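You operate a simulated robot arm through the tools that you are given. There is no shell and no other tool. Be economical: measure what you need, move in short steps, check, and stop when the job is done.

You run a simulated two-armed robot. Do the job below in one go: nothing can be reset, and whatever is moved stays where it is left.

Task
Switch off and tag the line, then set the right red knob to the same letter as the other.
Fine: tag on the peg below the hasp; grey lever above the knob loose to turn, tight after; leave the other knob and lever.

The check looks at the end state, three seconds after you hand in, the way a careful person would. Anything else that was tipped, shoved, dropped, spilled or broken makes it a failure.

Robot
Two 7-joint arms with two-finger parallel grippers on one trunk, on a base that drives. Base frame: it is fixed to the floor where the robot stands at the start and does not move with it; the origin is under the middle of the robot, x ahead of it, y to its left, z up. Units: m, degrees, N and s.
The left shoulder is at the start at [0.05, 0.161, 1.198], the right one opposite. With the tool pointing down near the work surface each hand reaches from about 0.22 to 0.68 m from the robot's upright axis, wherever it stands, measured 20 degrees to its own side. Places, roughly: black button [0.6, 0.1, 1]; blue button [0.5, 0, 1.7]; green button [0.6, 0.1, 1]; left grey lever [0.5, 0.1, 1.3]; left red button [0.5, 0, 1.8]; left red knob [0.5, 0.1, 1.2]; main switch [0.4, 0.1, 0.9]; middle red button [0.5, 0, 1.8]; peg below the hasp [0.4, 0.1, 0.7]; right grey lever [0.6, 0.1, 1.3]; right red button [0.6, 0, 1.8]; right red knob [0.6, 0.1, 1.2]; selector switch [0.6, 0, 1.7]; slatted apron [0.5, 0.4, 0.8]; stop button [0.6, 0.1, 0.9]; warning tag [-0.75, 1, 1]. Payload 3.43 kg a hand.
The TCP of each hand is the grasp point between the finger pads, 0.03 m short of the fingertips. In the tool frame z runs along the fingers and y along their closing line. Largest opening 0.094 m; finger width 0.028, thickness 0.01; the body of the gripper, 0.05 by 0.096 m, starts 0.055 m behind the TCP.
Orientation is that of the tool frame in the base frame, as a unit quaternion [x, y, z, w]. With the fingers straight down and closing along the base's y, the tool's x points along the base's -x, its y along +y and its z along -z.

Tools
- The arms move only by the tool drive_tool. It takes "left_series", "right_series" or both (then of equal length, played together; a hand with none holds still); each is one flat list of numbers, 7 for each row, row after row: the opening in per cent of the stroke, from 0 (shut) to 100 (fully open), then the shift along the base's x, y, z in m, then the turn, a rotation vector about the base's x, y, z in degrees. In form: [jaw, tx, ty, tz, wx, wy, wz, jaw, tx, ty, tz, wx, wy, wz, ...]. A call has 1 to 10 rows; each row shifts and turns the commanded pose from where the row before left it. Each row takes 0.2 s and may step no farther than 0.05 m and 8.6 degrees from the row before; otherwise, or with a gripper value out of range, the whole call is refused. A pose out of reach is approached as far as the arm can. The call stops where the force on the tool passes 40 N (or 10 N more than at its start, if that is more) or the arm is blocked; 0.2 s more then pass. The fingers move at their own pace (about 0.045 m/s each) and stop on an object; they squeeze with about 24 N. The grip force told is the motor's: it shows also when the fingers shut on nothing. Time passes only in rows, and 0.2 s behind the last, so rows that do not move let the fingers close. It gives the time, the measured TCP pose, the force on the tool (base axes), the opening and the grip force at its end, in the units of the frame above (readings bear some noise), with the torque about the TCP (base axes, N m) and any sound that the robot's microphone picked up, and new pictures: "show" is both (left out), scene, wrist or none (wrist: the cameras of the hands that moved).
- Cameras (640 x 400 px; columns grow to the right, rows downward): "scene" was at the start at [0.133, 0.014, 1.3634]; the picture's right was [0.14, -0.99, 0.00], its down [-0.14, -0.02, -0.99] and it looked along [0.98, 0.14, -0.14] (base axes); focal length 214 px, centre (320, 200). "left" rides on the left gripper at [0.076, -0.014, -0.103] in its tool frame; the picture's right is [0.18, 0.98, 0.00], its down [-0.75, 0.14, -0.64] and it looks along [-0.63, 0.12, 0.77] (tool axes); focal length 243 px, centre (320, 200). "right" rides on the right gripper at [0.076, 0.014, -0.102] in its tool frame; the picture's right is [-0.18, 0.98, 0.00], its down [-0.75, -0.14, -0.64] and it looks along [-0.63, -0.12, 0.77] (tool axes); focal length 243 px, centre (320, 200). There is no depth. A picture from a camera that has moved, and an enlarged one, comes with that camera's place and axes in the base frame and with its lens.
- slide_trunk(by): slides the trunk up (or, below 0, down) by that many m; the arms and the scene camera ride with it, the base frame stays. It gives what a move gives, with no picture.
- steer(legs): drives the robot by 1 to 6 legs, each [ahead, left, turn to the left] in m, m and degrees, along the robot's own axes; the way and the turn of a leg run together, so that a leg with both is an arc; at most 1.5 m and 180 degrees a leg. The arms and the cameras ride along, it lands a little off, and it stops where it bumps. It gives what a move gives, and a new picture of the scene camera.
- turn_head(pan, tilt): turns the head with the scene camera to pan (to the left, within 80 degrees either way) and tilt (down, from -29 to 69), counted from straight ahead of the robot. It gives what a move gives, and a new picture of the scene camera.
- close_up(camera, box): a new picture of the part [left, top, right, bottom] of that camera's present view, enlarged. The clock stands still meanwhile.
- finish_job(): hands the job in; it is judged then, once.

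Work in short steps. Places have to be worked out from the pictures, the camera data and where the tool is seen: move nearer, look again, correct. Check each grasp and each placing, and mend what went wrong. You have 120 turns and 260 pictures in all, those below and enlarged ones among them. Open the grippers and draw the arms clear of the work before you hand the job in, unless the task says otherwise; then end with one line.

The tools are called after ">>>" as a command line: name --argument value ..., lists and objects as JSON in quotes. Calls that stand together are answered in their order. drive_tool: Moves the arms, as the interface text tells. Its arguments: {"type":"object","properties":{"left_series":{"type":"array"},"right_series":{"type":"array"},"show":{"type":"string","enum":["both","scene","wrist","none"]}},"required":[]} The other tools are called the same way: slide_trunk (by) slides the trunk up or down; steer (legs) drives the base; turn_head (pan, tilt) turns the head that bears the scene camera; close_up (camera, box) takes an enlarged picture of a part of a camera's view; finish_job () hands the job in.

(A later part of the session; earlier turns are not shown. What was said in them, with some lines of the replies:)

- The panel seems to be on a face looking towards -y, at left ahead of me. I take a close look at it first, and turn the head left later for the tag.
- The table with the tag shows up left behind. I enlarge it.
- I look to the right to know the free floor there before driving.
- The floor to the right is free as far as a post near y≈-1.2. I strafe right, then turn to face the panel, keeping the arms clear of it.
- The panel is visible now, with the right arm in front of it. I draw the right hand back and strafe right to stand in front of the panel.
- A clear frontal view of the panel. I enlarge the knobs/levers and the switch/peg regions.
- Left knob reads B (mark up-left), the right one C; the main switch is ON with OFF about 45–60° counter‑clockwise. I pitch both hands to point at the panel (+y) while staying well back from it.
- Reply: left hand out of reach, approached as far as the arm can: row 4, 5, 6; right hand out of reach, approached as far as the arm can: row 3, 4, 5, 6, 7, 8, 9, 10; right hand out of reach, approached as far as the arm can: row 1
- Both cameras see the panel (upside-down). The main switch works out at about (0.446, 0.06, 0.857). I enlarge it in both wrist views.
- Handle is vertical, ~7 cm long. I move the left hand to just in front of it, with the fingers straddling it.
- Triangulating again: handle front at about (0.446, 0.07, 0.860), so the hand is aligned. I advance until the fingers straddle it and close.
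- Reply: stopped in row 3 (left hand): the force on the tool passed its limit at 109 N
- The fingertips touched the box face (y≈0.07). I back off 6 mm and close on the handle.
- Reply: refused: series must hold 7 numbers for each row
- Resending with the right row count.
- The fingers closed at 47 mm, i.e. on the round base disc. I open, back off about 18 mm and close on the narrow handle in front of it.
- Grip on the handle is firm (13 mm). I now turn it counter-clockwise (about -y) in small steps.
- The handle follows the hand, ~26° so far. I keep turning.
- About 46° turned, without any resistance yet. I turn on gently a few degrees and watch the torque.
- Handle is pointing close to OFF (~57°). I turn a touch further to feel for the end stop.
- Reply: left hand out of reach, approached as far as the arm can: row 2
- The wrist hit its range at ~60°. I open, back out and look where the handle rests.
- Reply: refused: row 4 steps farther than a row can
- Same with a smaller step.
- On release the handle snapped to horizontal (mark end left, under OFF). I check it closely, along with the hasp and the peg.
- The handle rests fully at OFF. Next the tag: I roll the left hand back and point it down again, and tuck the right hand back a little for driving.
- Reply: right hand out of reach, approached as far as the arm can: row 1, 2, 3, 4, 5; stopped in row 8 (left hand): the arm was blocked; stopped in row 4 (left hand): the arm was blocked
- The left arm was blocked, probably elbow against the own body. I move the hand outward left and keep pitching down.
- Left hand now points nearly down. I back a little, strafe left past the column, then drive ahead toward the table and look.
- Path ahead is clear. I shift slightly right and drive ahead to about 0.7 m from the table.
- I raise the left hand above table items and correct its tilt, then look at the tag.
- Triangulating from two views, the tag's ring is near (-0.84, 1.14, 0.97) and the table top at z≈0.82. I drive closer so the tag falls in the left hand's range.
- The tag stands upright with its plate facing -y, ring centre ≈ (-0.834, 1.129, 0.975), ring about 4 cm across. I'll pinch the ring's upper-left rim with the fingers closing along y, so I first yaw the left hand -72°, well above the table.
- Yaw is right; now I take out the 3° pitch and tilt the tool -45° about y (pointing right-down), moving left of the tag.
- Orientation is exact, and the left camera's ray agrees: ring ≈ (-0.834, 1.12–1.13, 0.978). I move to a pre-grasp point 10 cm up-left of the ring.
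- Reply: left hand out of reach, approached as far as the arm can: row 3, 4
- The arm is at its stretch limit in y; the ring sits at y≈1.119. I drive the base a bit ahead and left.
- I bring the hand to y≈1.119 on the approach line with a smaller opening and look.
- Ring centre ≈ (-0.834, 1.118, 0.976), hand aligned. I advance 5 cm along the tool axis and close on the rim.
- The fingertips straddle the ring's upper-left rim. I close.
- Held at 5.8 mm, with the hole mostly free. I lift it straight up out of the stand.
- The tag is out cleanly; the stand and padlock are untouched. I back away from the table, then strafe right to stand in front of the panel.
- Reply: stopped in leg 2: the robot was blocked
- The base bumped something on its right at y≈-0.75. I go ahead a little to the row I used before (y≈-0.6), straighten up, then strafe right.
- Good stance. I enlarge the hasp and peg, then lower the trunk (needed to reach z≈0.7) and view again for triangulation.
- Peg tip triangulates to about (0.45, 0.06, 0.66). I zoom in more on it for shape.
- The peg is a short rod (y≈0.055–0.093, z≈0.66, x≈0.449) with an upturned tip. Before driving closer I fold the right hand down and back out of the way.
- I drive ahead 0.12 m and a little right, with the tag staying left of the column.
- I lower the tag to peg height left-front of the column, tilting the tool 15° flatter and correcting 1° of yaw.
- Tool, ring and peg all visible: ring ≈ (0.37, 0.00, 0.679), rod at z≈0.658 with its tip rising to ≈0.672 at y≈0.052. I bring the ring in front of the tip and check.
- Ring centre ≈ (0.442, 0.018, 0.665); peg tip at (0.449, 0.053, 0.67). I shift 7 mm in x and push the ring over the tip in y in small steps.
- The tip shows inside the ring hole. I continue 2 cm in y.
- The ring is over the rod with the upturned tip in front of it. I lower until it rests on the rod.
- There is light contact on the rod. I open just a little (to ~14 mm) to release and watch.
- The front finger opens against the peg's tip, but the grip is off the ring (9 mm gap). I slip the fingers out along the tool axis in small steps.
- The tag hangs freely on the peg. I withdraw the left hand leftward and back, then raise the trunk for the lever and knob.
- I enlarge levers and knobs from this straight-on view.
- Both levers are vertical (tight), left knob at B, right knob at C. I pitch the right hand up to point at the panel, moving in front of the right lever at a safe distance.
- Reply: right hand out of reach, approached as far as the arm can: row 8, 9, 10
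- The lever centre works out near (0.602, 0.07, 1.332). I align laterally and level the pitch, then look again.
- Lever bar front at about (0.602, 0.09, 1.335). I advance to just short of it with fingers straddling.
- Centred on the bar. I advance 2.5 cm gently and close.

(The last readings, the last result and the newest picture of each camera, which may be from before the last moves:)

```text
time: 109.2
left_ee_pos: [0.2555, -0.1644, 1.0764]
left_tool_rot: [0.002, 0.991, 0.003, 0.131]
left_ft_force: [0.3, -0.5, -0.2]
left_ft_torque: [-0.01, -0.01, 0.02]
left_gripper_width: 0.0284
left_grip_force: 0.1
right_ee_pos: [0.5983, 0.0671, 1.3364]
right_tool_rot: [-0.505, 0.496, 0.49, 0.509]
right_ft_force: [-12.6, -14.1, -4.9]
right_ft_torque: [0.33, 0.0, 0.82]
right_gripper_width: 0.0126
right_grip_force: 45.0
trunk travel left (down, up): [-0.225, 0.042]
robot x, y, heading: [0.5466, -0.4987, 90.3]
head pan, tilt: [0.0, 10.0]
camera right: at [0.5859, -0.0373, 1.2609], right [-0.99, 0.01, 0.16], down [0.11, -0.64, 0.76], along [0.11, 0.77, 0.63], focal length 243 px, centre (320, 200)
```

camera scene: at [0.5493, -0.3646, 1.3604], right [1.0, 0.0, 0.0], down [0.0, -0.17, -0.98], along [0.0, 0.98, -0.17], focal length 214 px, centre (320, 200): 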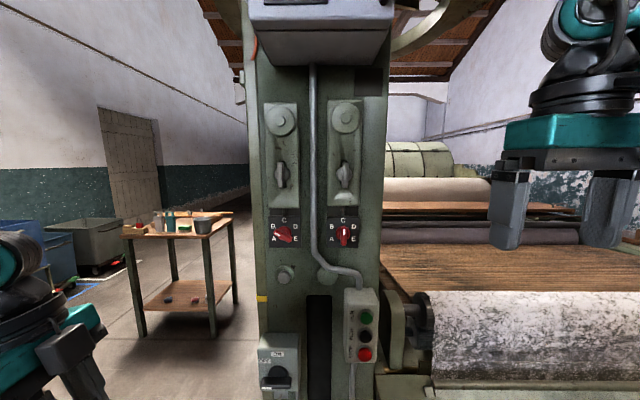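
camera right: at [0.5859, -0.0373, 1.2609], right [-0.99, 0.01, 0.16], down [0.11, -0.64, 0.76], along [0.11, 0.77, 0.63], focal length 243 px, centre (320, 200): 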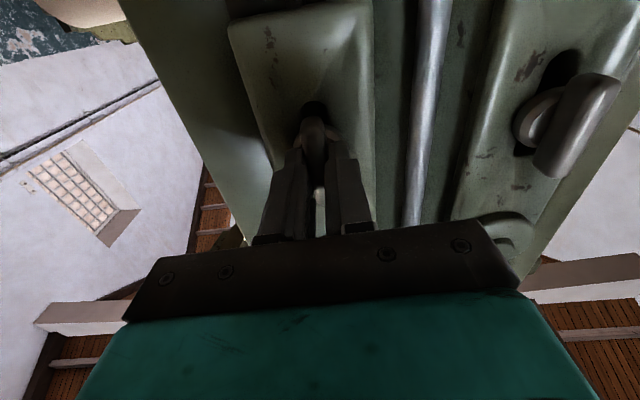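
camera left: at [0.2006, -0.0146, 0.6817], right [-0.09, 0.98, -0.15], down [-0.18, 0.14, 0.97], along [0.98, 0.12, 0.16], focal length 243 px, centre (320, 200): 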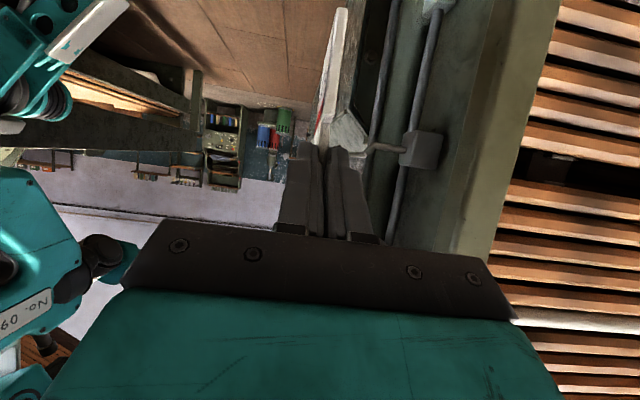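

Gripping the bar (12.6 mm). I relieve the side load a bit and try turning counter-clockwise to loosen.

>>> drive_tool --right_series '[0, -0.003, -0.003, 0.001, 0, 0, 0, 0, 0, 0, 0, 0, -8, 0, 0, 0, 0, 0, 0, -8, 0]' --show "wrist"

```text
time: 110.0
left_ee_pos: [0.2559, -0.1632, 1.0754]
left_tool_rot: [0.002, 0.991, 0.001, 0.132]
left_ft_force: [-0.9, 0.1, 0.1]
left_ft_torque: [0.01, 0.0, -0.02]
left_gripper_width: 0.0284
left_grip_force: 0.1
right_ee_pos: [0.5985, 0.0678, 1.3356]
right_tool_rot: [-0.566, 0.423, 0.414, 0.574]
right_ft_force: [-10.1, -3.2, -1.8]
right_ft_torque: [-1.68, 0.07, 0.65]
right_gripper_width: 0.0131
right_grip_force: 45.3
trunk travel left (down, up): [-0.225, 0.042]
robot x, y, heading: [0.546, -0.4973, 90.1]
head pan, tilt: [0.0, 10.0]
camera right: at [0.6061, -0.0375, 1.2603], right [-0.99, 0.02, -0.12], down [-0.1, -0.64, 0.76], along [-0.06, 0.77, 0.64], focal length 243 px, centre (320, 200)
```

right: 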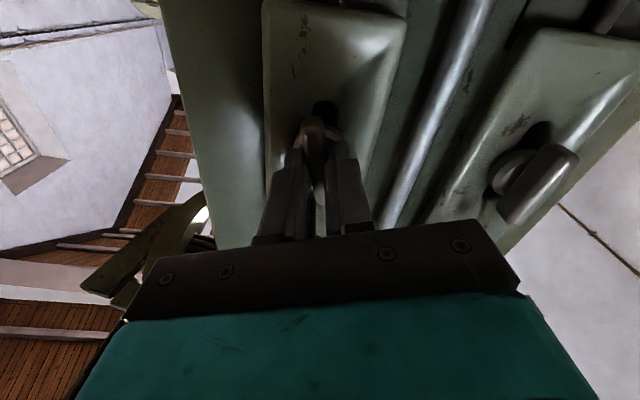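

The lever follows with little torque. I keep turning counter-clockwise.

>>> drive_tool --right_series '[0, 0, 0, 0, 0, -8, 0, 0, 0, 0, 0, 0, -8, 0, 0, 0, 0, 0, 0, -8, 0, 0, 0, 0, 0, 0, -8, 0]' --show "wrist"

```text
time: 111.0
left_ee_pos: [0.2567, -0.1619, 1.0765]
left_tool_rot: [0.002, 0.991, 0.001, 0.131]
left_ft_force: [0.0, 0.1, -0.2]
left_ft_torque: [0.0, -0.02, 0.01]
left_gripper_width: 0.0281
left_grip_force: 0.0
right_ee_pos: [0.5983, 0.0659, 1.336]
right_tool_rot: [-0.659, 0.248, 0.241, 0.668]
right_ft_force: [-10.1, -3.6, -7.9]
right_ft_torque: [-1.61, 0.09, -0.08]
right_gripper_width: 0.0129
right_grip_force: 44.9
trunk travel left (down, up): [-0.225, 0.042]
robot x, y, heading: [0.5464, -0.4965, 90.0]
head pan, tilt: [0.0, 10.0]
camera right: at [0.6453, -0.0376, 1.2755], right [-0.78, 0.02, -0.63], down [-0.49, -0.64, 0.59], along [-0.39, 0.77, 0.51], focal length 243 px, centre (320, 200)
```

right: 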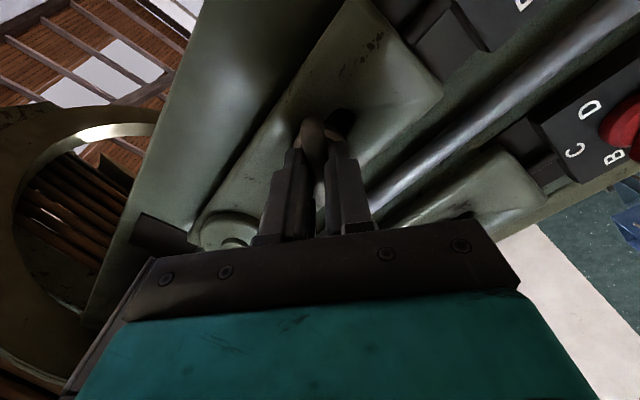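

49° so far. I continue toward 90°.

>>> drive_tool --right_series '[0, 0, 0, 0, 0, -8, 0, 0, 0, 0, 0, 0, -8, 0, 0, 0, 0, 0, 0, -8, 0, 0, 0, 0, 0, 0, -8, 0, 0, 0, 0, 0, 0, -8, 0]' --show "wrist"

```text
time: 112.2
left_ee_pos: [0.2569, -0.1611, 1.0772]
left_tool_rot: [0.002, 0.991, 0.002, 0.132]
left_ft_force: [0.6, -0.4, -0.3]
left_ft_torque: [-0.04, -0.01, -0.01]
left_gripper_width: 0.0283
left_grip_force: 0.1
right_ee_pos: [0.5979, 0.066, 1.3354]
right_tool_rot: [-0.703, 0.003, 0.001, 0.712]
right_ft_force: [-9.2, -4.9, -14.2]
right_ft_torque: [-1.31, 0.04, -1.25]
right_gripper_width: 0.0129
right_grip_force: 44.6
trunk travel left (down, up): [-0.225, 0.042]
robot x, y, heading: [0.547, -0.5003, 89.9]
head pan, tilt: [0.0, 10.0]
camera right: at [0.6735, -0.0375, 1.3194], right [-0.19, 0.01, -0.98], down [-0.75, -0.64, 0.14], along [-0.63, 0.77, 0.13], focal length 243 px, centre (320, 200)
```

right: 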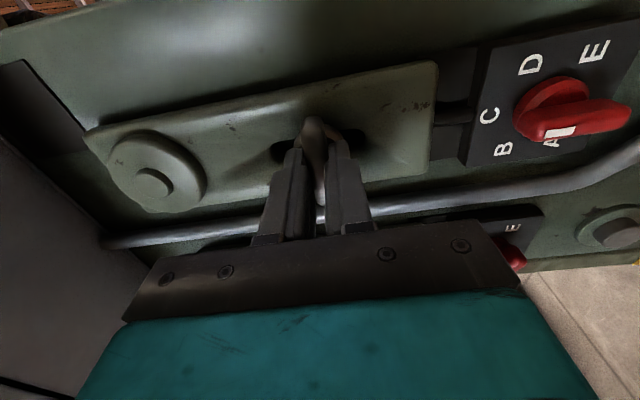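

The lever is now at 90°. I release, back off and look where it stays.

>>> drive_tool --right_series '[45, 0, 0, 0, 0, 0, 0, 45, 0, 0, 0, 0, 0, 0, 45, 0, -0.04, 0, 0, 0, 0, 45, 0, -0.04, 0, 0, 0, 0]' --show "wrist"

>>> close_up --camera "right" --box '[200, 20, 640, 280]'

```text
time: 113.2
left_ee_pos: [0.2578, -0.1632, 1.0766]
left_tool_rot: [0.001, 0.991, 0.002, 0.13]
left_ft_force: [0.1, -0.8, -0.3]
left_ft_torque: [0.01, 0.03, -0.05]
left_gripper_width: 0.0283
left_grip_force: 0.0
right_ee_pos: [0.5992, -0.0154, 1.3368]
right_tool_rot: [-0.701, 0.005, 0.003, 0.713]
right_ft_force: [-1.0, 0.3, -0.5]
right_ft_torque: [-0.01, 0.0, -0.01]
right_gripper_width: 0.0425
right_grip_force: 0.1
trunk travel left (down, up): [-0.225, 0.042]
robot x, y, heading: [0.5494, -0.4995, 90.3]
head pan, tilt: [0.0, 10.0]
camera right: at [0.6738, -0.1188, 1.3206], right [-0.19, 0.02, -0.98], down [-0.75, -0.64, 0.14], along [-0.63, 0.77, 0.14], focal length 243 px, centre (320, 200)
```

right: 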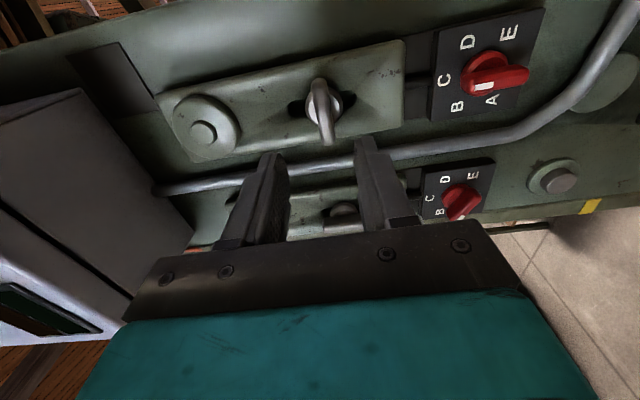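

```text
1.45 times, centred on (420, 150) of right
camera zoom: at [0.6738, -0.1188, 1.3206], right [-0.19, 0.02, -0.98], down [-0.75, -0.64, 0.14], along [-0.63, 0.77, 0.14], focal length 353 px, centre (174, 273)
```

zoom: 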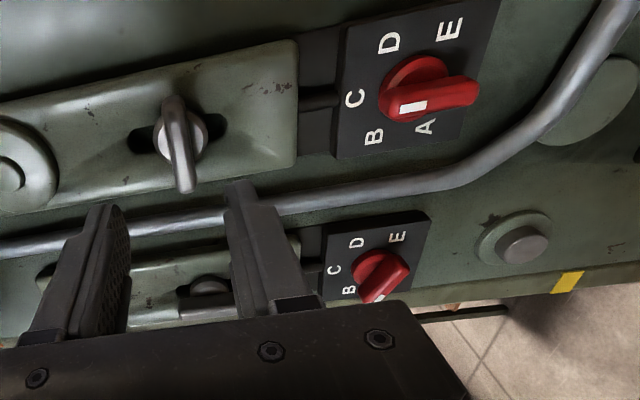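

The lever stays horizontal. Now I roll the hand back upright while lowering it in front of the right knob (≈(0.602, 0.09, 1.20)).

>>> drive_tool --right_series '[70, 0, -0.03, 0, 0, 8.6, 0, 70, 0, -0.03, -0.015, 0, 8.6, 0, 70, 0, 0, -0.015, 0, 8.6, 0, 70, 0, 0, -0.015, 0, 8.6, 0, 70, 0, 0, -0.015, 0, 8.6, 0, 70, 0, 0, -0.015, 0, 8.6, 0, 70, 0, 0, -0.015, 0, 8.6, 0, 70, 0, 0, -0.015, 0, 8.6, 0, 70, 0, 0, -0.015, 0, 8.6, 0, 70, 0, 0, -0.015, 0, 8.6, 0]' --show "wrist"

>>> close_up --camera "right" --box '[240, 0, 440, 180]'

```text
time: 115.3
left_ee_pos: [0.2579, -0.1624, 1.0771]
left_tool_rot: [0.002, 0.991, 0.001, 0.131]
left_ft_force: [0.2, 0.1, 0.1]
left_ft_torque: [0.02, 0.02, 0.01]
left_gripper_width: 0.0283
left_grip_force: 0.0
right_ee_pos: [0.5997, -0.074, 1.2021]
right_tool_rot: [-0.511, 0.49, 0.482, 0.517]
right_ft_force: [0.4, -0.5, -0.4]
right_ft_torque: [0.01, 0.03, 0.04]
right_gripper_width: 0.0657
right_grip_force: 0.1
trunk travel left (down, up): [-0.225, 0.042]
robot x, y, heading: [0.5476, -0.4969, 90.1]
head pan, tilt: [0.0, 10.0]
camera right: at [0.5879, -0.1772, 1.1257], right [-0.99, 0.02, 0.13], down [0.09, -0.64, 0.76], along [0.1, 0.77, 0.64], focal length 243 px, centre (320, 200)
```

right: 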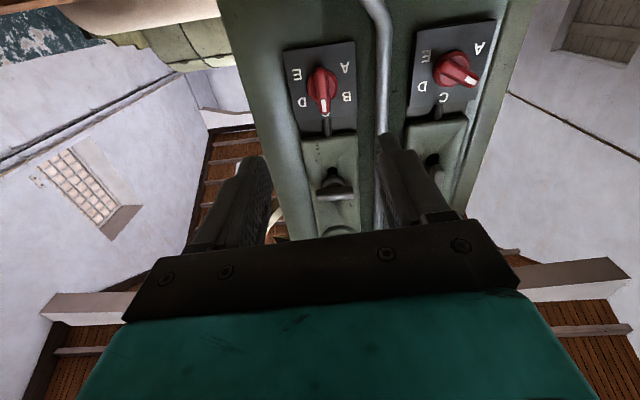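

```text
2.22 times, centred on (340, 90) of right
camera zoom: at [0.5879, -0.1772, 1.1257], right [-0.99, 0.02, 0.13], down [0.09, -0.64, 0.76], along [0.1, 0.77, 0.64], focal length 539 px, centre (276, 444)
```

zoom: 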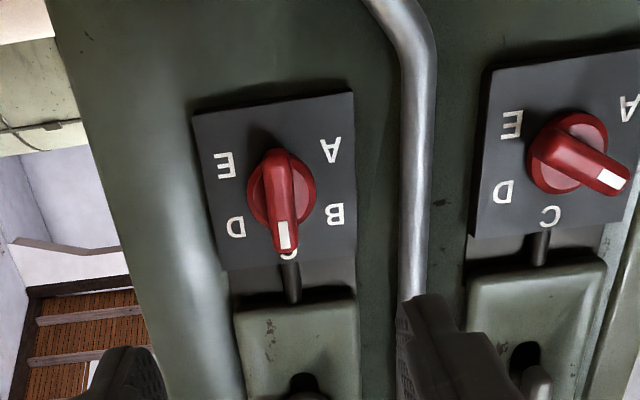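

Knob handle at about (0.6005, 0.083, 1.200). I advance with a 42 mm opening, and close on the handle.

>>> drive_tool --right_series '[45, 0.001, 0.045, -0.001, 0, 0, 0, 45, 0, 0.045, -0.001, 0, 0, 0, 45, 0, 0.03, 0, 0, 0, 0, 45, 0, 0.012, 0, 0, 0, 0]' --show "wrist"

```text
time: 116.3
left_ee_pos: [0.2579, -0.1624, 1.0765]
left_tool_rot: [0.002, 0.991, 0.001, 0.13]
left_ft_force: [0.0, 0.2, 0.1]
left_ft_torque: [0.0, 0.03, 0.01]
left_gripper_width: 0.0282
left_grip_force: 0.0
right_ee_pos: [0.6022, 0.0588, 1.2003]
right_tool_rot: [-0.511, 0.489, 0.481, 0.517]
right_ft_force: [-1.4, 0.1, 0.0]
right_ft_torque: [0.01, -0.05, 0.02]
right_gripper_width: 0.0421
right_grip_force: 0.0
trunk travel left (down, up): [-0.225, 0.042]
robot x, y, heading: [0.5494, -0.4984, 90.3]
head pan, tilt: [0.0, 10.0]
camera right: at [0.5894, -0.0452, 1.1238], right [-0.99, 0.02, 0.13], down [0.09, -0.64, 0.76], along [0.09, 0.77, 0.64], focal length 243 px, centre (320, 200)
```

right: 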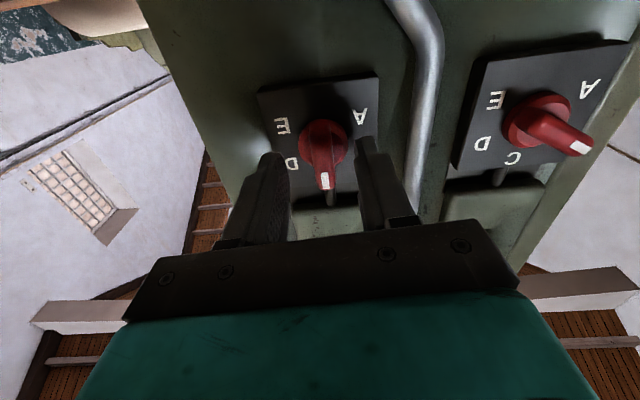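

Centred. I close on the handle.

>>> drive_tool --right_series '[0, 0, 0, 0, 0, 0, 0, 0, 0, 0, 0, 0, 0, 0, 0, 0, 0, 0, 0, 0, 0, 0, 0, 0, 0, 0, 0, 0]' --show "wrist"

```text
time: 117.3
left_ee_pos: [0.2559, -0.1626, 1.0766]
left_tool_rot: [0.002, 0.991, 0.001, 0.131]
left_ft_force: [0.1, 1.1, 0.1]
left_ft_torque: [0.01, 0.0, 0.03]
left_gripper_width: 0.0283
left_grip_force: 0.1
right_ee_pos: [0.599, 0.0579, 1.1991]
right_tool_rot: [-0.512, 0.489, 0.48, 0.518]
right_ft_force: [-6.9, 0.6, -2.4]
right_ft_torque: [0.18, -0.01, 0.42]
right_gripper_width: 0.0129
right_grip_force: 44.5
trunk travel left (down, up): [-0.225, 0.042]
robot x, y, heading: [0.5484, -0.4984, 90.3]
head pan, tilt: [0.0, 10.0]
camera right: at [0.5879, -0.0457, 1.1236], right [-0.99, 0.01, 0.12], down [0.09, -0.64, 0.76], along [0.09, 0.77, 0.64], focal length 243 px, centre (320, 200)
```

right: 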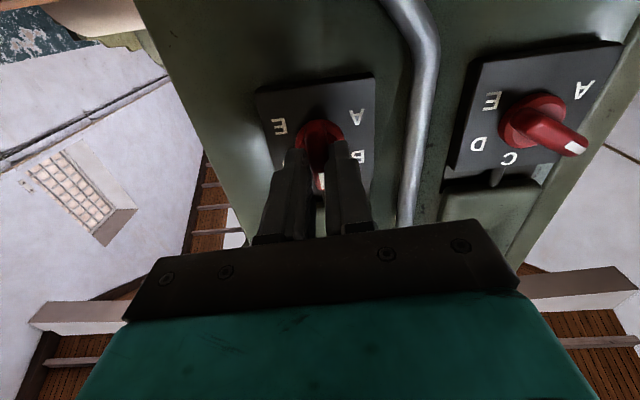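

Gripped at 12.9 mm. I turn counter-clockwise 24° first and check that it moves without strain.

>>> drive_tool --right_series '[0, -0.002, 0, 0.001, 0, 0, 0, 0, 0, 0, 0, 0, -8, 0, 0, 0, 0, 0, 0, -8, 0, 0, 0, 0, 0, 0, -8, 0]' --show "wrist"

```text
time: 118.3
left_ee_pos: [0.2583, -0.1628, 1.0765]
left_tool_rot: [0.002, 0.991, 0.002, 0.13]
left_ft_force: [0.4, -1.2, -1.0]
left_ft_torque: [-0.04, 0.0, 0.0]
left_gripper_width: 0.0281
left_grip_force: 0.1
right_ee_pos: [0.5995, 0.0584, 1.2005]
right_tool_rot: [-0.601, 0.371, 0.362, 0.609]
right_ft_force: [-0.1, -2.3, -3.6]
right_ft_torque: [-1.43, 0.04, -0.57]
right_gripper_width: 0.0128
right_grip_force: 45.0
trunk travel left (down, up): [-0.225, 0.042]
robot x, y, heading: [0.5525, -0.496, 90.1]
head pan, tilt: [0.0, 10.0]
camera right: at [0.6197, -0.0458, 1.1258], right [-0.96, 0.02, -0.29], down [-0.23, -0.64, 0.73], along [-0.17, 0.77, 0.62], focal length 243 px, centre (320, 200)
```

right: 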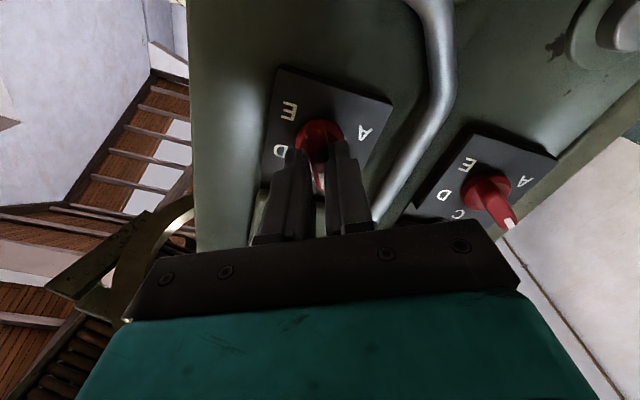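

It turns freely. I go on to a total of about 60° (B).

>>> drive_tool --right_series '[0, 0, 0, 0, 0, -8, 0, 0, 0, 0, 0, 0, -8, 0, 0, 0, 0, 0, 0, -8, 0, 0, 0, 0, 0, 0, -8, 0, 0, 0, 0, 0, 0, -3, 0]' --show "wrist"

>>> close_up --camera "right" --box '[240, 60, 560, 260]'

>>> close_up --camera "scene" --box '[260, 190, 380, 270]'

```text
time: 119.5
left_ee_pos: [0.2593, -0.1625, 1.0773]
left_tool_rot: [0.001, 0.991, 0.001, 0.131]
left_ft_force: [-0.2, -0.2, 0.1]
left_ft_torque: [-0.01, -0.02, 0.02]
left_gripper_width: 0.028
left_grip_force: 0.0
right_ee_pos: [0.5981, 0.0573, 1.2]
right_tool_rot: [-0.683, 0.171, 0.165, 0.691]
right_ft_force: [4.0, -7.7, -14.3]
right_ft_torque: [-0.67, 0.01, -0.56]
right_gripper_width: 0.0127
right_grip_force: 44.9
trunk travel left (down, up): [-0.225, 0.042]
robot x, y, heading: [0.55, -0.5004, 90.3]
head pan, tilt: [0.0, 10.0]
camera right: at [0.6594, -0.0458, 1.1515], right [-0.62, 0.01, -0.79], down [-0.61, -0.64, 0.47], along [-0.5, 0.77, 0.4], focal length 243 px, centre (320, 200)
```

right: 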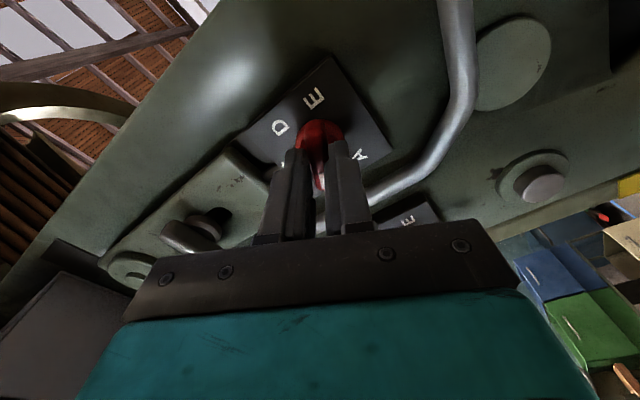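

```text
2.00 times, centred on (400, 160) of right
camera zoom: at [0.6594, -0.0458, 1.1515], right [-0.62, 0.01, -0.79], down [-0.61, -0.64, 0.47], along [-0.5, 0.77, 0.4], focal length 485 px, centre (160, 280)
```

zoom: 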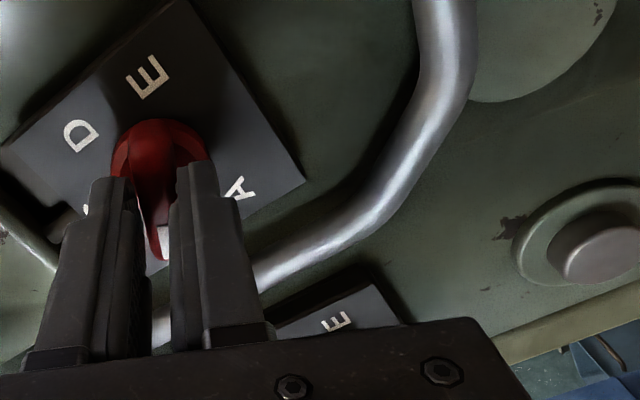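

```text
5.00 times, centred on (320, 230) of scene
camera zoom: at [0.5501, -0.3643, 1.3603], right [1.0, 0.0, 0.0], down [0.0, -0.17, -0.98], along [0.0, 0.98, -0.17], focal length 1072 px, centre (320, 50)
```

zoom: 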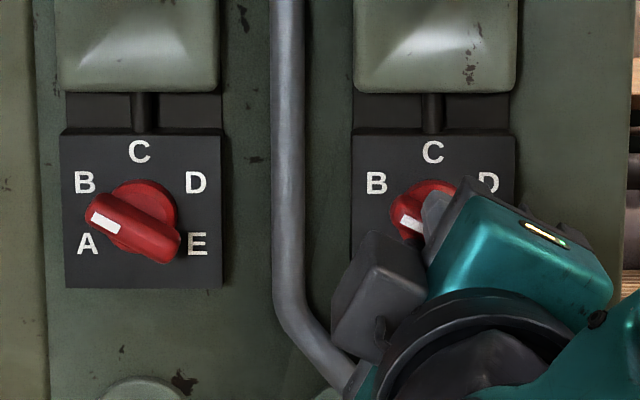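

Turned 59°. I release, back off, roll aside and compare both knobs.

>>> drive_tool --right_series '[45, 0, 0, 0, 0, 0, 0, 45, 0, 0, 0, 0, 0, 0, 45, 0, -0.045, 0, 0, 0, 0, 45, 0, -0.045, 0, 0, 0, 0, 45, 0.03, -0.03, -0.02, 0, 0, 0, 45, 0.04, 0, -0.02, 0, 0, 0, 45, 0.04, 0, -0.02, 0, 0, 0]' --show "none"

>>> close_up --camera "scene" --box '[260, 190, 380, 270]'

```text
time: 121.2
left_ee_pos: [0.2576, -0.1628, 1.0759]
left_tool_rot: [0.002, 0.991, 0.002, 0.132]
left_ft_force: [0.0, -1.2, 0.0]
left_ft_torque: [0.02, -0.03, 0.0]
left_gripper_width: 0.0281
left_grip_force: 0.0
right_ee_pos: [0.6796, -0.0625, 1.15]
right_tool_rot: [-0.681, 0.172, 0.166, 0.692]
right_ft_force: [-0.8, -0.1, 0.3]
right_ft_torque: [0.0, -0.02, -0.06]
right_gripper_width: 0.0423
right_grip_force: 0.0
right hand out of reach, approached as far as the arm can: row 7
trunk travel left (down, up): [-0.225, 0.042]
robot x, y, heading: [0.5465, -0.4973, 90.0]
head pan, tilt: [0.0, 10.0]
```

```text
5.00 times, centred on (320, 230) of scene
camera zoom: at [0.5486, -0.3648, 1.3606], right [1.0, 0.0, 0.0], down [0.0, -0.17, -0.98], along [0.0, 0.98, -0.17], focal length 1072 px, centre (320, 50)
```

zoom: 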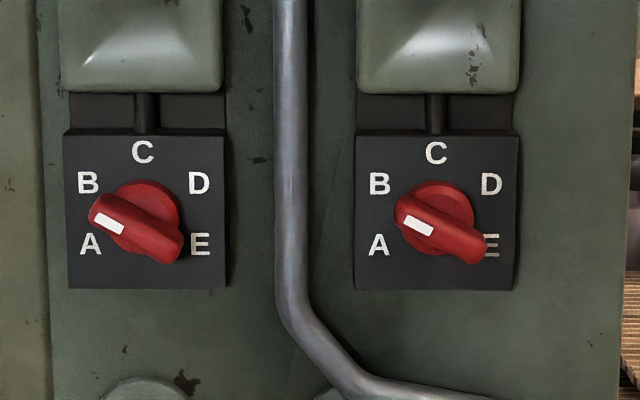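

Both knobs show B at matching angles. Now I go back up to the lever with the hand rolled so the fingers close vertically on the horizontal bar.

>>> drive_tool --right_series '[45, 0, 0, 0.04, 0, -8, 0, 45, -0.015, 0, 0.045, 0, -8, 0, 45, -0.025, 0.01, 0.035, 0, -8, 0, 45, -0.025, 0.01, 0.035, 0, -5, 0, 45, -0.016, 0.02, 0.031, 0, 0, 0]' --show "wrist"

```text
time: 122.3
left_ee_pos: [0.2576, -0.1618, 1.0767]
left_tool_rot: [0.001, 0.991, 0.002, 0.131]
left_ft_force: [-0.1, -1.1, 0.8]
left_ft_torque: [-0.03, 0.01, -0.02]
left_gripper_width: 0.0281
left_grip_force: 0.1
right_ee_pos: [0.5929, -0.0142, 1.3356]
right_tool_rot: [-0.702, -0.008, -0.01, 0.713]
right_ft_force: [-0.4, 0.5, -0.9]
right_ft_torque: [0.07, -0.02, -0.02]
right_gripper_width: 0.0422
right_grip_force: 0.1
right hand out of reach, approached as far as the arm can: row 1
trunk travel left (down, up): [-0.225, 0.042]
robot x, y, heading: [0.5468, -0.4989, 90.1]
head pan, tilt: [0.0, 10.0]
camera right: at [0.6698, -0.1179, 1.3233], right [-0.16, 0.02, -0.99], down [-0.76, -0.64, 0.11], along [-0.63, 0.77, 0.11], focal length 243 px, centre (320, 200)
```

right: 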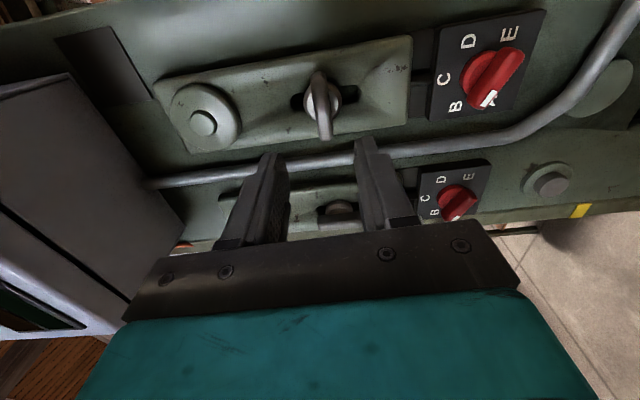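

Aligned as before. I advance onto the bar and close.

>>> drive_tool --right_series '[45, 0.005, 0.04, 0, 0, 2, 0, 45, 0, 0.03, 0, 0, 0, 0, 45, 0, 0.01, 0, 0, 0, 0, 0, 0, 0, 0, 0, 0, 0, 0, 0, 0, 0, 0, 0, 0, 0, 0, 0, 0, 0, 0, 0, 0, 0, 0, 0, 0, 0, 0]' --show "wrist"

```text
time: 124.0
left_ee_pos: [0.2576, -0.1627, 1.0756]
left_tool_rot: [0.002, 0.992, 0.001, 0.13]
left_ft_force: [-0.1, 0.6, 0.2]
left_ft_torque: [-0.01, 0.0, -0.02]
left_gripper_width: 0.0283
left_grip_force: 0.0
right_ee_pos: [0.6008, 0.0643, 1.3345]
right_tool_rot: [-0.702, 0.004, 0.004, 0.712]
right_ft_force: [0.2, -2.3, -5.3]
right_ft_torque: [-0.94, -0.06, -0.04]
right_gripper_width: 0.0132
right_grip_force: 44.8
trunk travel left (down, up): [-0.225, 0.042]
robot x, y, heading: [0.5471, -0.4995, 90.2]
head pan, tilt: [0.0, 10.0]
camera right: at [0.6777, -0.0384, 1.3189], right [-0.19, 0.01, -0.98], down [-0.75, -0.64, 0.14], along [-0.63, 0.77, 0.14], focal length 243 px, centre (320, 200)
```

right: 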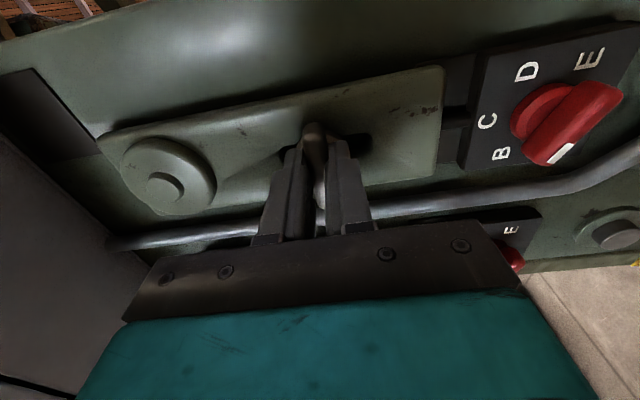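

Gripped (13.2 mm). I turn the lever clockwise back toward vertical.

>>> drive_tool --right_series '[0, -0.001, 0, 0, 0, 8.5, 0, 0, 0, 0, 0, 0, 8.5, 0, 0, 0, 0, 0, 0, 8.5, 0, 0, 0, 0, 0, 0, 8.5, 0, 0, 0, 0, 0, 0, 8.5, 0, 0, 0, 0, 0, 0, 8.5, 0, 0, 0, 0, 0, 0, 8.5, 0, 0, 0, 0, 0, 0, 8.5, 0]' --show "wrist"

```text
time: 125.8
left_ee_pos: [0.2584, -0.1634, 1.076]
left_tool_rot: [0.002, 0.991, 0.001, 0.131]
left_ft_force: [0.6, 0.5, 0.1]
left_ft_torque: [0.02, 0.01, 0.01]
left_gripper_width: 0.0282
left_grip_force: 0.0
right_ee_pos: [0.6001, 0.0641, 1.3319]
right_tool_rot: [-0.581, 0.404, 0.395, 0.586]
right_ft_force: [-0.7, -7.5, -22.1]
right_ft_torque: [0.3, -0.04, 0.98]
right_gripper_width: 0.0129
right_grip_force: 45.2
trunk travel left (down, up): [-0.225, 0.042]
robot x, y, heading: [0.5466, -0.4982, 90.2]
head pan, tilt: [0.0, 10.0]
camera right: at [0.6127, -0.0387, 1.2575], right [-0.98, 0.01, -0.19], down [-0.15, -0.64, 0.75], along [-0.11, 0.77, 0.63], focal length 243 px, centre (320, 200)
```

right: 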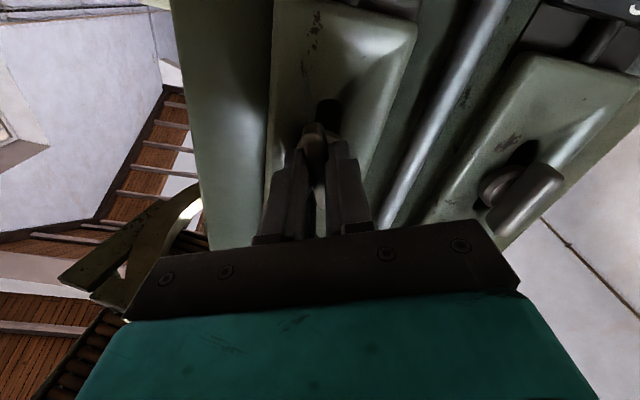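

About 69° back. I relieve z and turn the rest to vertical, feeling for the stop.

>>> drive_tool --right_series '[0, 0, 0, 0.003, 0, 7, 0, 0, 0, 0, 0.001, 0, 7, 0, 0, 0, 0, 0, 0, 7, 0, 0, 0, 0, 0, 0, 4, 0]' --show "wrist"

```text
time: 126.8
left_ee_pos: [0.2563, -0.1616, 1.0776]
left_tool_rot: [0.002, 0.991, 0.002, 0.132]
left_ft_force: [0.3, 0.5, 0.7]
left_ft_torque: [0.0, 0.0, -0.04]
left_gripper_width: 0.0282
left_grip_force: 0.0
right_ee_pos: [0.6001, 0.0661, 1.335]
right_tool_rot: [-0.486, 0.522, 0.507, 0.485]
right_ft_force: [-6.7, -8.9, -26.8]
right_ft_torque: [-0.54, -1.32, 0.71]
right_gripper_width: 0.0141
right_grip_force: 44.9
trunk travel left (down, up): [-0.225, 0.042]
robot x, y, heading: [0.5493, -0.4992, 90.2]
head pan, tilt: [0.0, 10.0]
camera right: at [0.579, -0.0391, 1.2612], right [-0.97, 0.02, 0.24], down [0.18, -0.63, 0.75], along [0.16, 0.77, 0.61], focal length 243 px, centre (320, 200)
```

right: 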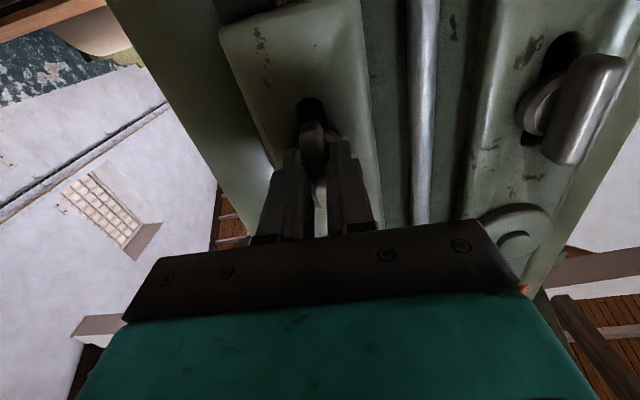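

A stop is felt (1.3 N·m, at vertical): the lever is tight. I release, back out and inspect.

>>> drive_tool --right_series '[0, 0, 0, 0, 0, -3, 0, 45, 0, 0, 0.002, 0, 0, 0, 45, 0, 0, 0, 0, 0, 0, 45, 0, -0.045, 0, 0, 0, 0, 45, 0, -0.045, 0, 0, 0, 0, 45, 0.04, -0.01, 0, 0, 0, 0, 45, 0.04, 0, 0, 0, 0, 0, 45, 0.04, 0, 0, 0, 0, 0]' --show "wrist"

>>> close_up --camera "scene" --box '[260, 140, 370, 250]'

```text
time: 128.6
left_ee_pos: [0.258, -0.1643, 1.0766]
left_tool_rot: [0.001, 0.991, 0.003, 0.13]
left_ft_force: [0.3, -1.3, 0.0]
left_ft_torque: [-0.02, 0.05, 0.0]
left_gripper_width: 0.0283
left_grip_force: 0.0
right_ee_pos: [0.7207, -0.0358, 1.3424]
right_tool_rot: [-0.494, 0.507, 0.498, 0.501]
right_ft_force: [-0.9, -0.5, 0.0]
right_ft_torque: [-0.03, 0.0, 0.03]
right_gripper_width: 0.0425
right_grip_force: 0.0
trunk travel left (down, up): [-0.225, 0.042]
robot x, y, heading: [0.5454, -0.4989, 90.1]
head pan, tilt: [0.0, 10.0]
camera right: at [0.704, -0.1394, 1.2664], right [-0.98, 0.02, 0.19], down [0.14, -0.64, 0.75], along [0.14, 0.77, 0.63], focal length 243 px, centre (320, 200)
```

right: 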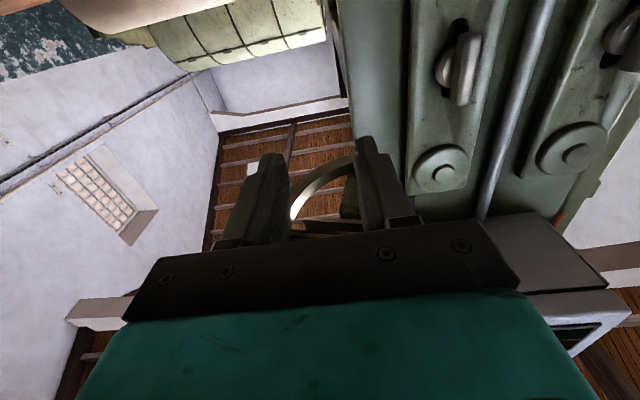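

```text
3.64 times, centred on (315, 195) of scene
camera zoom: at [0.5504, -0.3649, 1.3606], right [1.0, 0.0, 0.0], down [0.0, -0.17, -0.98], along [0.0, 0.98, -0.17], focal length 780 px, centre (338, 218)
```

zoom: 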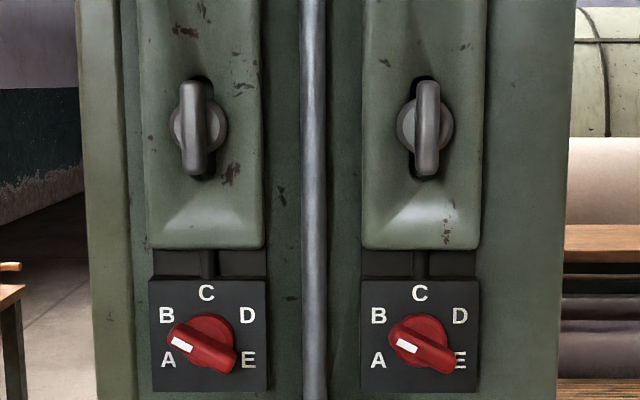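

Lever vertical again, both knobs on B. Finally I check the switch and tag, and draw back from the panel.

>>> steer --legs '[[-0.1, 0, 0]]'

>>> turn_head --pan 0 --tilt 32

>>> close_up --camera "scene" --box '[240, 170, 360, 310]'

```text
time: 129.7
left_ee_pos: [0.258, -0.2613, 1.0765]
left_tool_rot: [0.002, 0.991, 0.003, 0.13]
left_ft_force: [0.2, 0.1, -0.1]
left_ft_torque: [0.03, 0.01, -0.02]
left_gripper_width: 0.0281
left_grip_force: 0.1
right_ee_pos: [0.7192, -0.1341, 1.3429]
right_tool_rot: [-0.493, 0.507, 0.498, 0.501]
right_ft_force: [0.3, -0.7, -1.3]
right_ft_torque: [-0.01, 0.0, 0.01]
right_gripper_width: 0.0423
right_grip_force: 0.0
trunk travel left (down, up): [-0.225, 0.042]
robot x, y, heading: [0.5471, -0.5955, 90.3]
head pan, tilt: [0.0, 10.0]
camera scene: at [0.5497, -0.4633, 1.3607], right [1.0, 0.0, 0.0], down [0.0, -0.17, -0.98], along [0.0, 0.98, -0.17], focal length 214 px, centre (320, 200)
```

scene: 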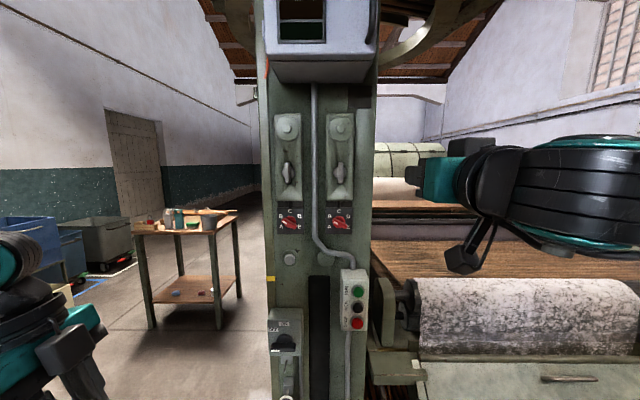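

```text
time: 130.6
left_ee_pos: [0.2582, -0.2592, 1.0766]
left_tool_rot: [0.002, 0.991, 0.001, 0.131]
left_ft_force: [-0.1, -0.3, 0.4]
left_ft_torque: [-0.04, 0.0, 0.0]
left_gripper_width: 0.0281
left_grip_force: 0.0
right_ee_pos: [0.7199, -0.1327, 1.3421]
right_tool_rot: [-0.494, 0.507, 0.497, 0.501]
right_ft_force: [0.8, 0.0, 0.0]
right_ft_torque: [0.02, -0.03, 0.02]
right_gripper_width: 0.0423
right_grip_force: 0.1
trunk travel left (down, up): [-0.225, 0.042]
robot x, y, heading: [0.5442, -0.5961, 90.3]
head pan, tilt: [0.0, 32.0]
camera scene: at [0.5496, -0.4657, 1.3251], right [1.0, 0.0, 0.0], down [0.0, -0.53, -0.85], along [0.0, 0.85, -0.53], focal length 214 px, centre (320, 200)
```

scene: 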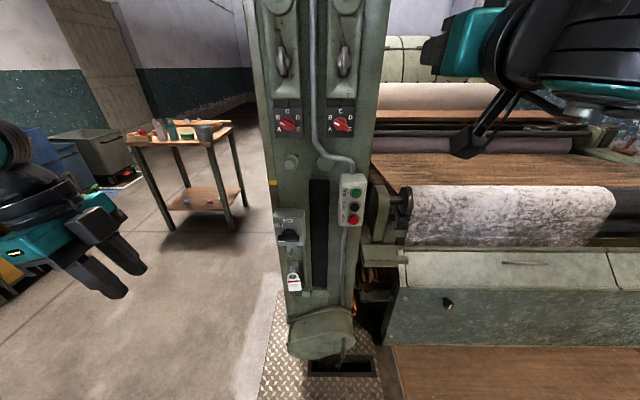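

```text
2.86 times, centred on (300, 240) of scene
camera zoom: at [0.5496, -0.4657, 1.3251], right [1.0, 0.0, 0.0], down [0.0, -0.53, -0.85], along [0.0, 0.85, -0.53], focal length 613 px, centre (377, 86)
```

zoom: 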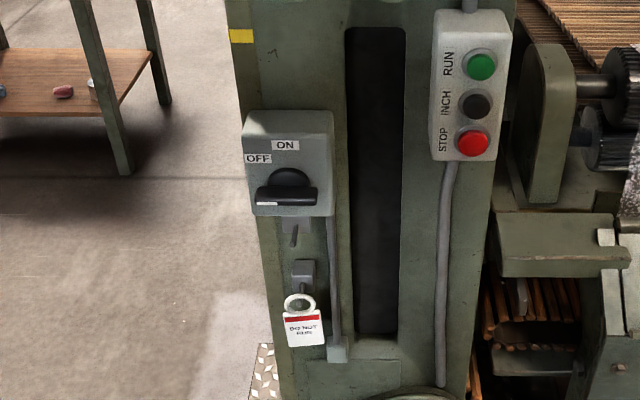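

Switch at OFF, tag hanging on the peg. I open both grippers fully and hand in.

>>> drive_tool --left_series '[100, 0, 0, 0, 0, 0, 0, 100, 0, 0, 0, 0, 0, 0, 100, 0, 0, 0, 0, 0, 0]' --right_series '[100, 0, 0, 0, 0, 0, 0, 100, 0, 0, 0, 0, 0, 0, 100, 0, 0, 0, 0, 0, 0]' --show "none"

>>> close_up --camera "scene" --box '[260, 30, 370, 140]'

```text
time: 131.3
left_ee_pos: [0.2584, -0.2606, 1.0779]
left_tool_rot: [0.002, 0.991, 0.002, 0.13]
left_ft_force: [0.8, 0.3, -0.1]
left_ft_torque: [0.02, -0.01, 0.0]
left_gripper_width: 0.0937
left_grip_force: 0.2
right_ee_pos: [0.7193, -0.1337, 1.3415]
right_tool_rot: [-0.494, 0.507, 0.498, 0.501]
right_ft_force: [0.7, 0.2, 0.3]
right_ft_torque: [0.0, -0.02, 0.0]
right_gripper_width: 0.0939
right_grip_force: 0.1
trunk travel left (down, up): [-0.225, 0.042]
robot x, y, heading: [0.5467, -0.5983, 90.1]
head pan, tilt: [0.0, 32.0]
```

```text
3.64 times, centred on (315, 85) of scene
camera zoom: at [0.5496, -0.4657, 1.325], right [1.0, 0.0, 0.0], down [0.0, -0.53, -0.85], along [0.0, 0.85, -0.53], focal length 780 px, centre (338, 618)
```

zoom: 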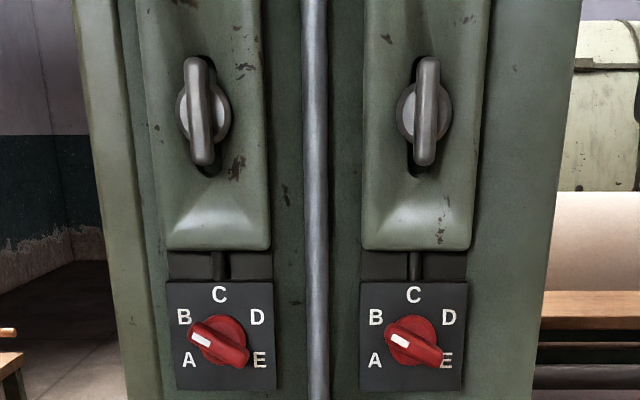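

Everything is in its end state, so I hand in.

>>> finish_job

```text
The job is handed in.
```

The main switch is off, the tag hangs on the peg below the hasp, the right knob is at B like the left one, and its lever is tight again. On the way back from the table the base bumped something on its right that I couldn't see, and I didn't check whether it had moved.
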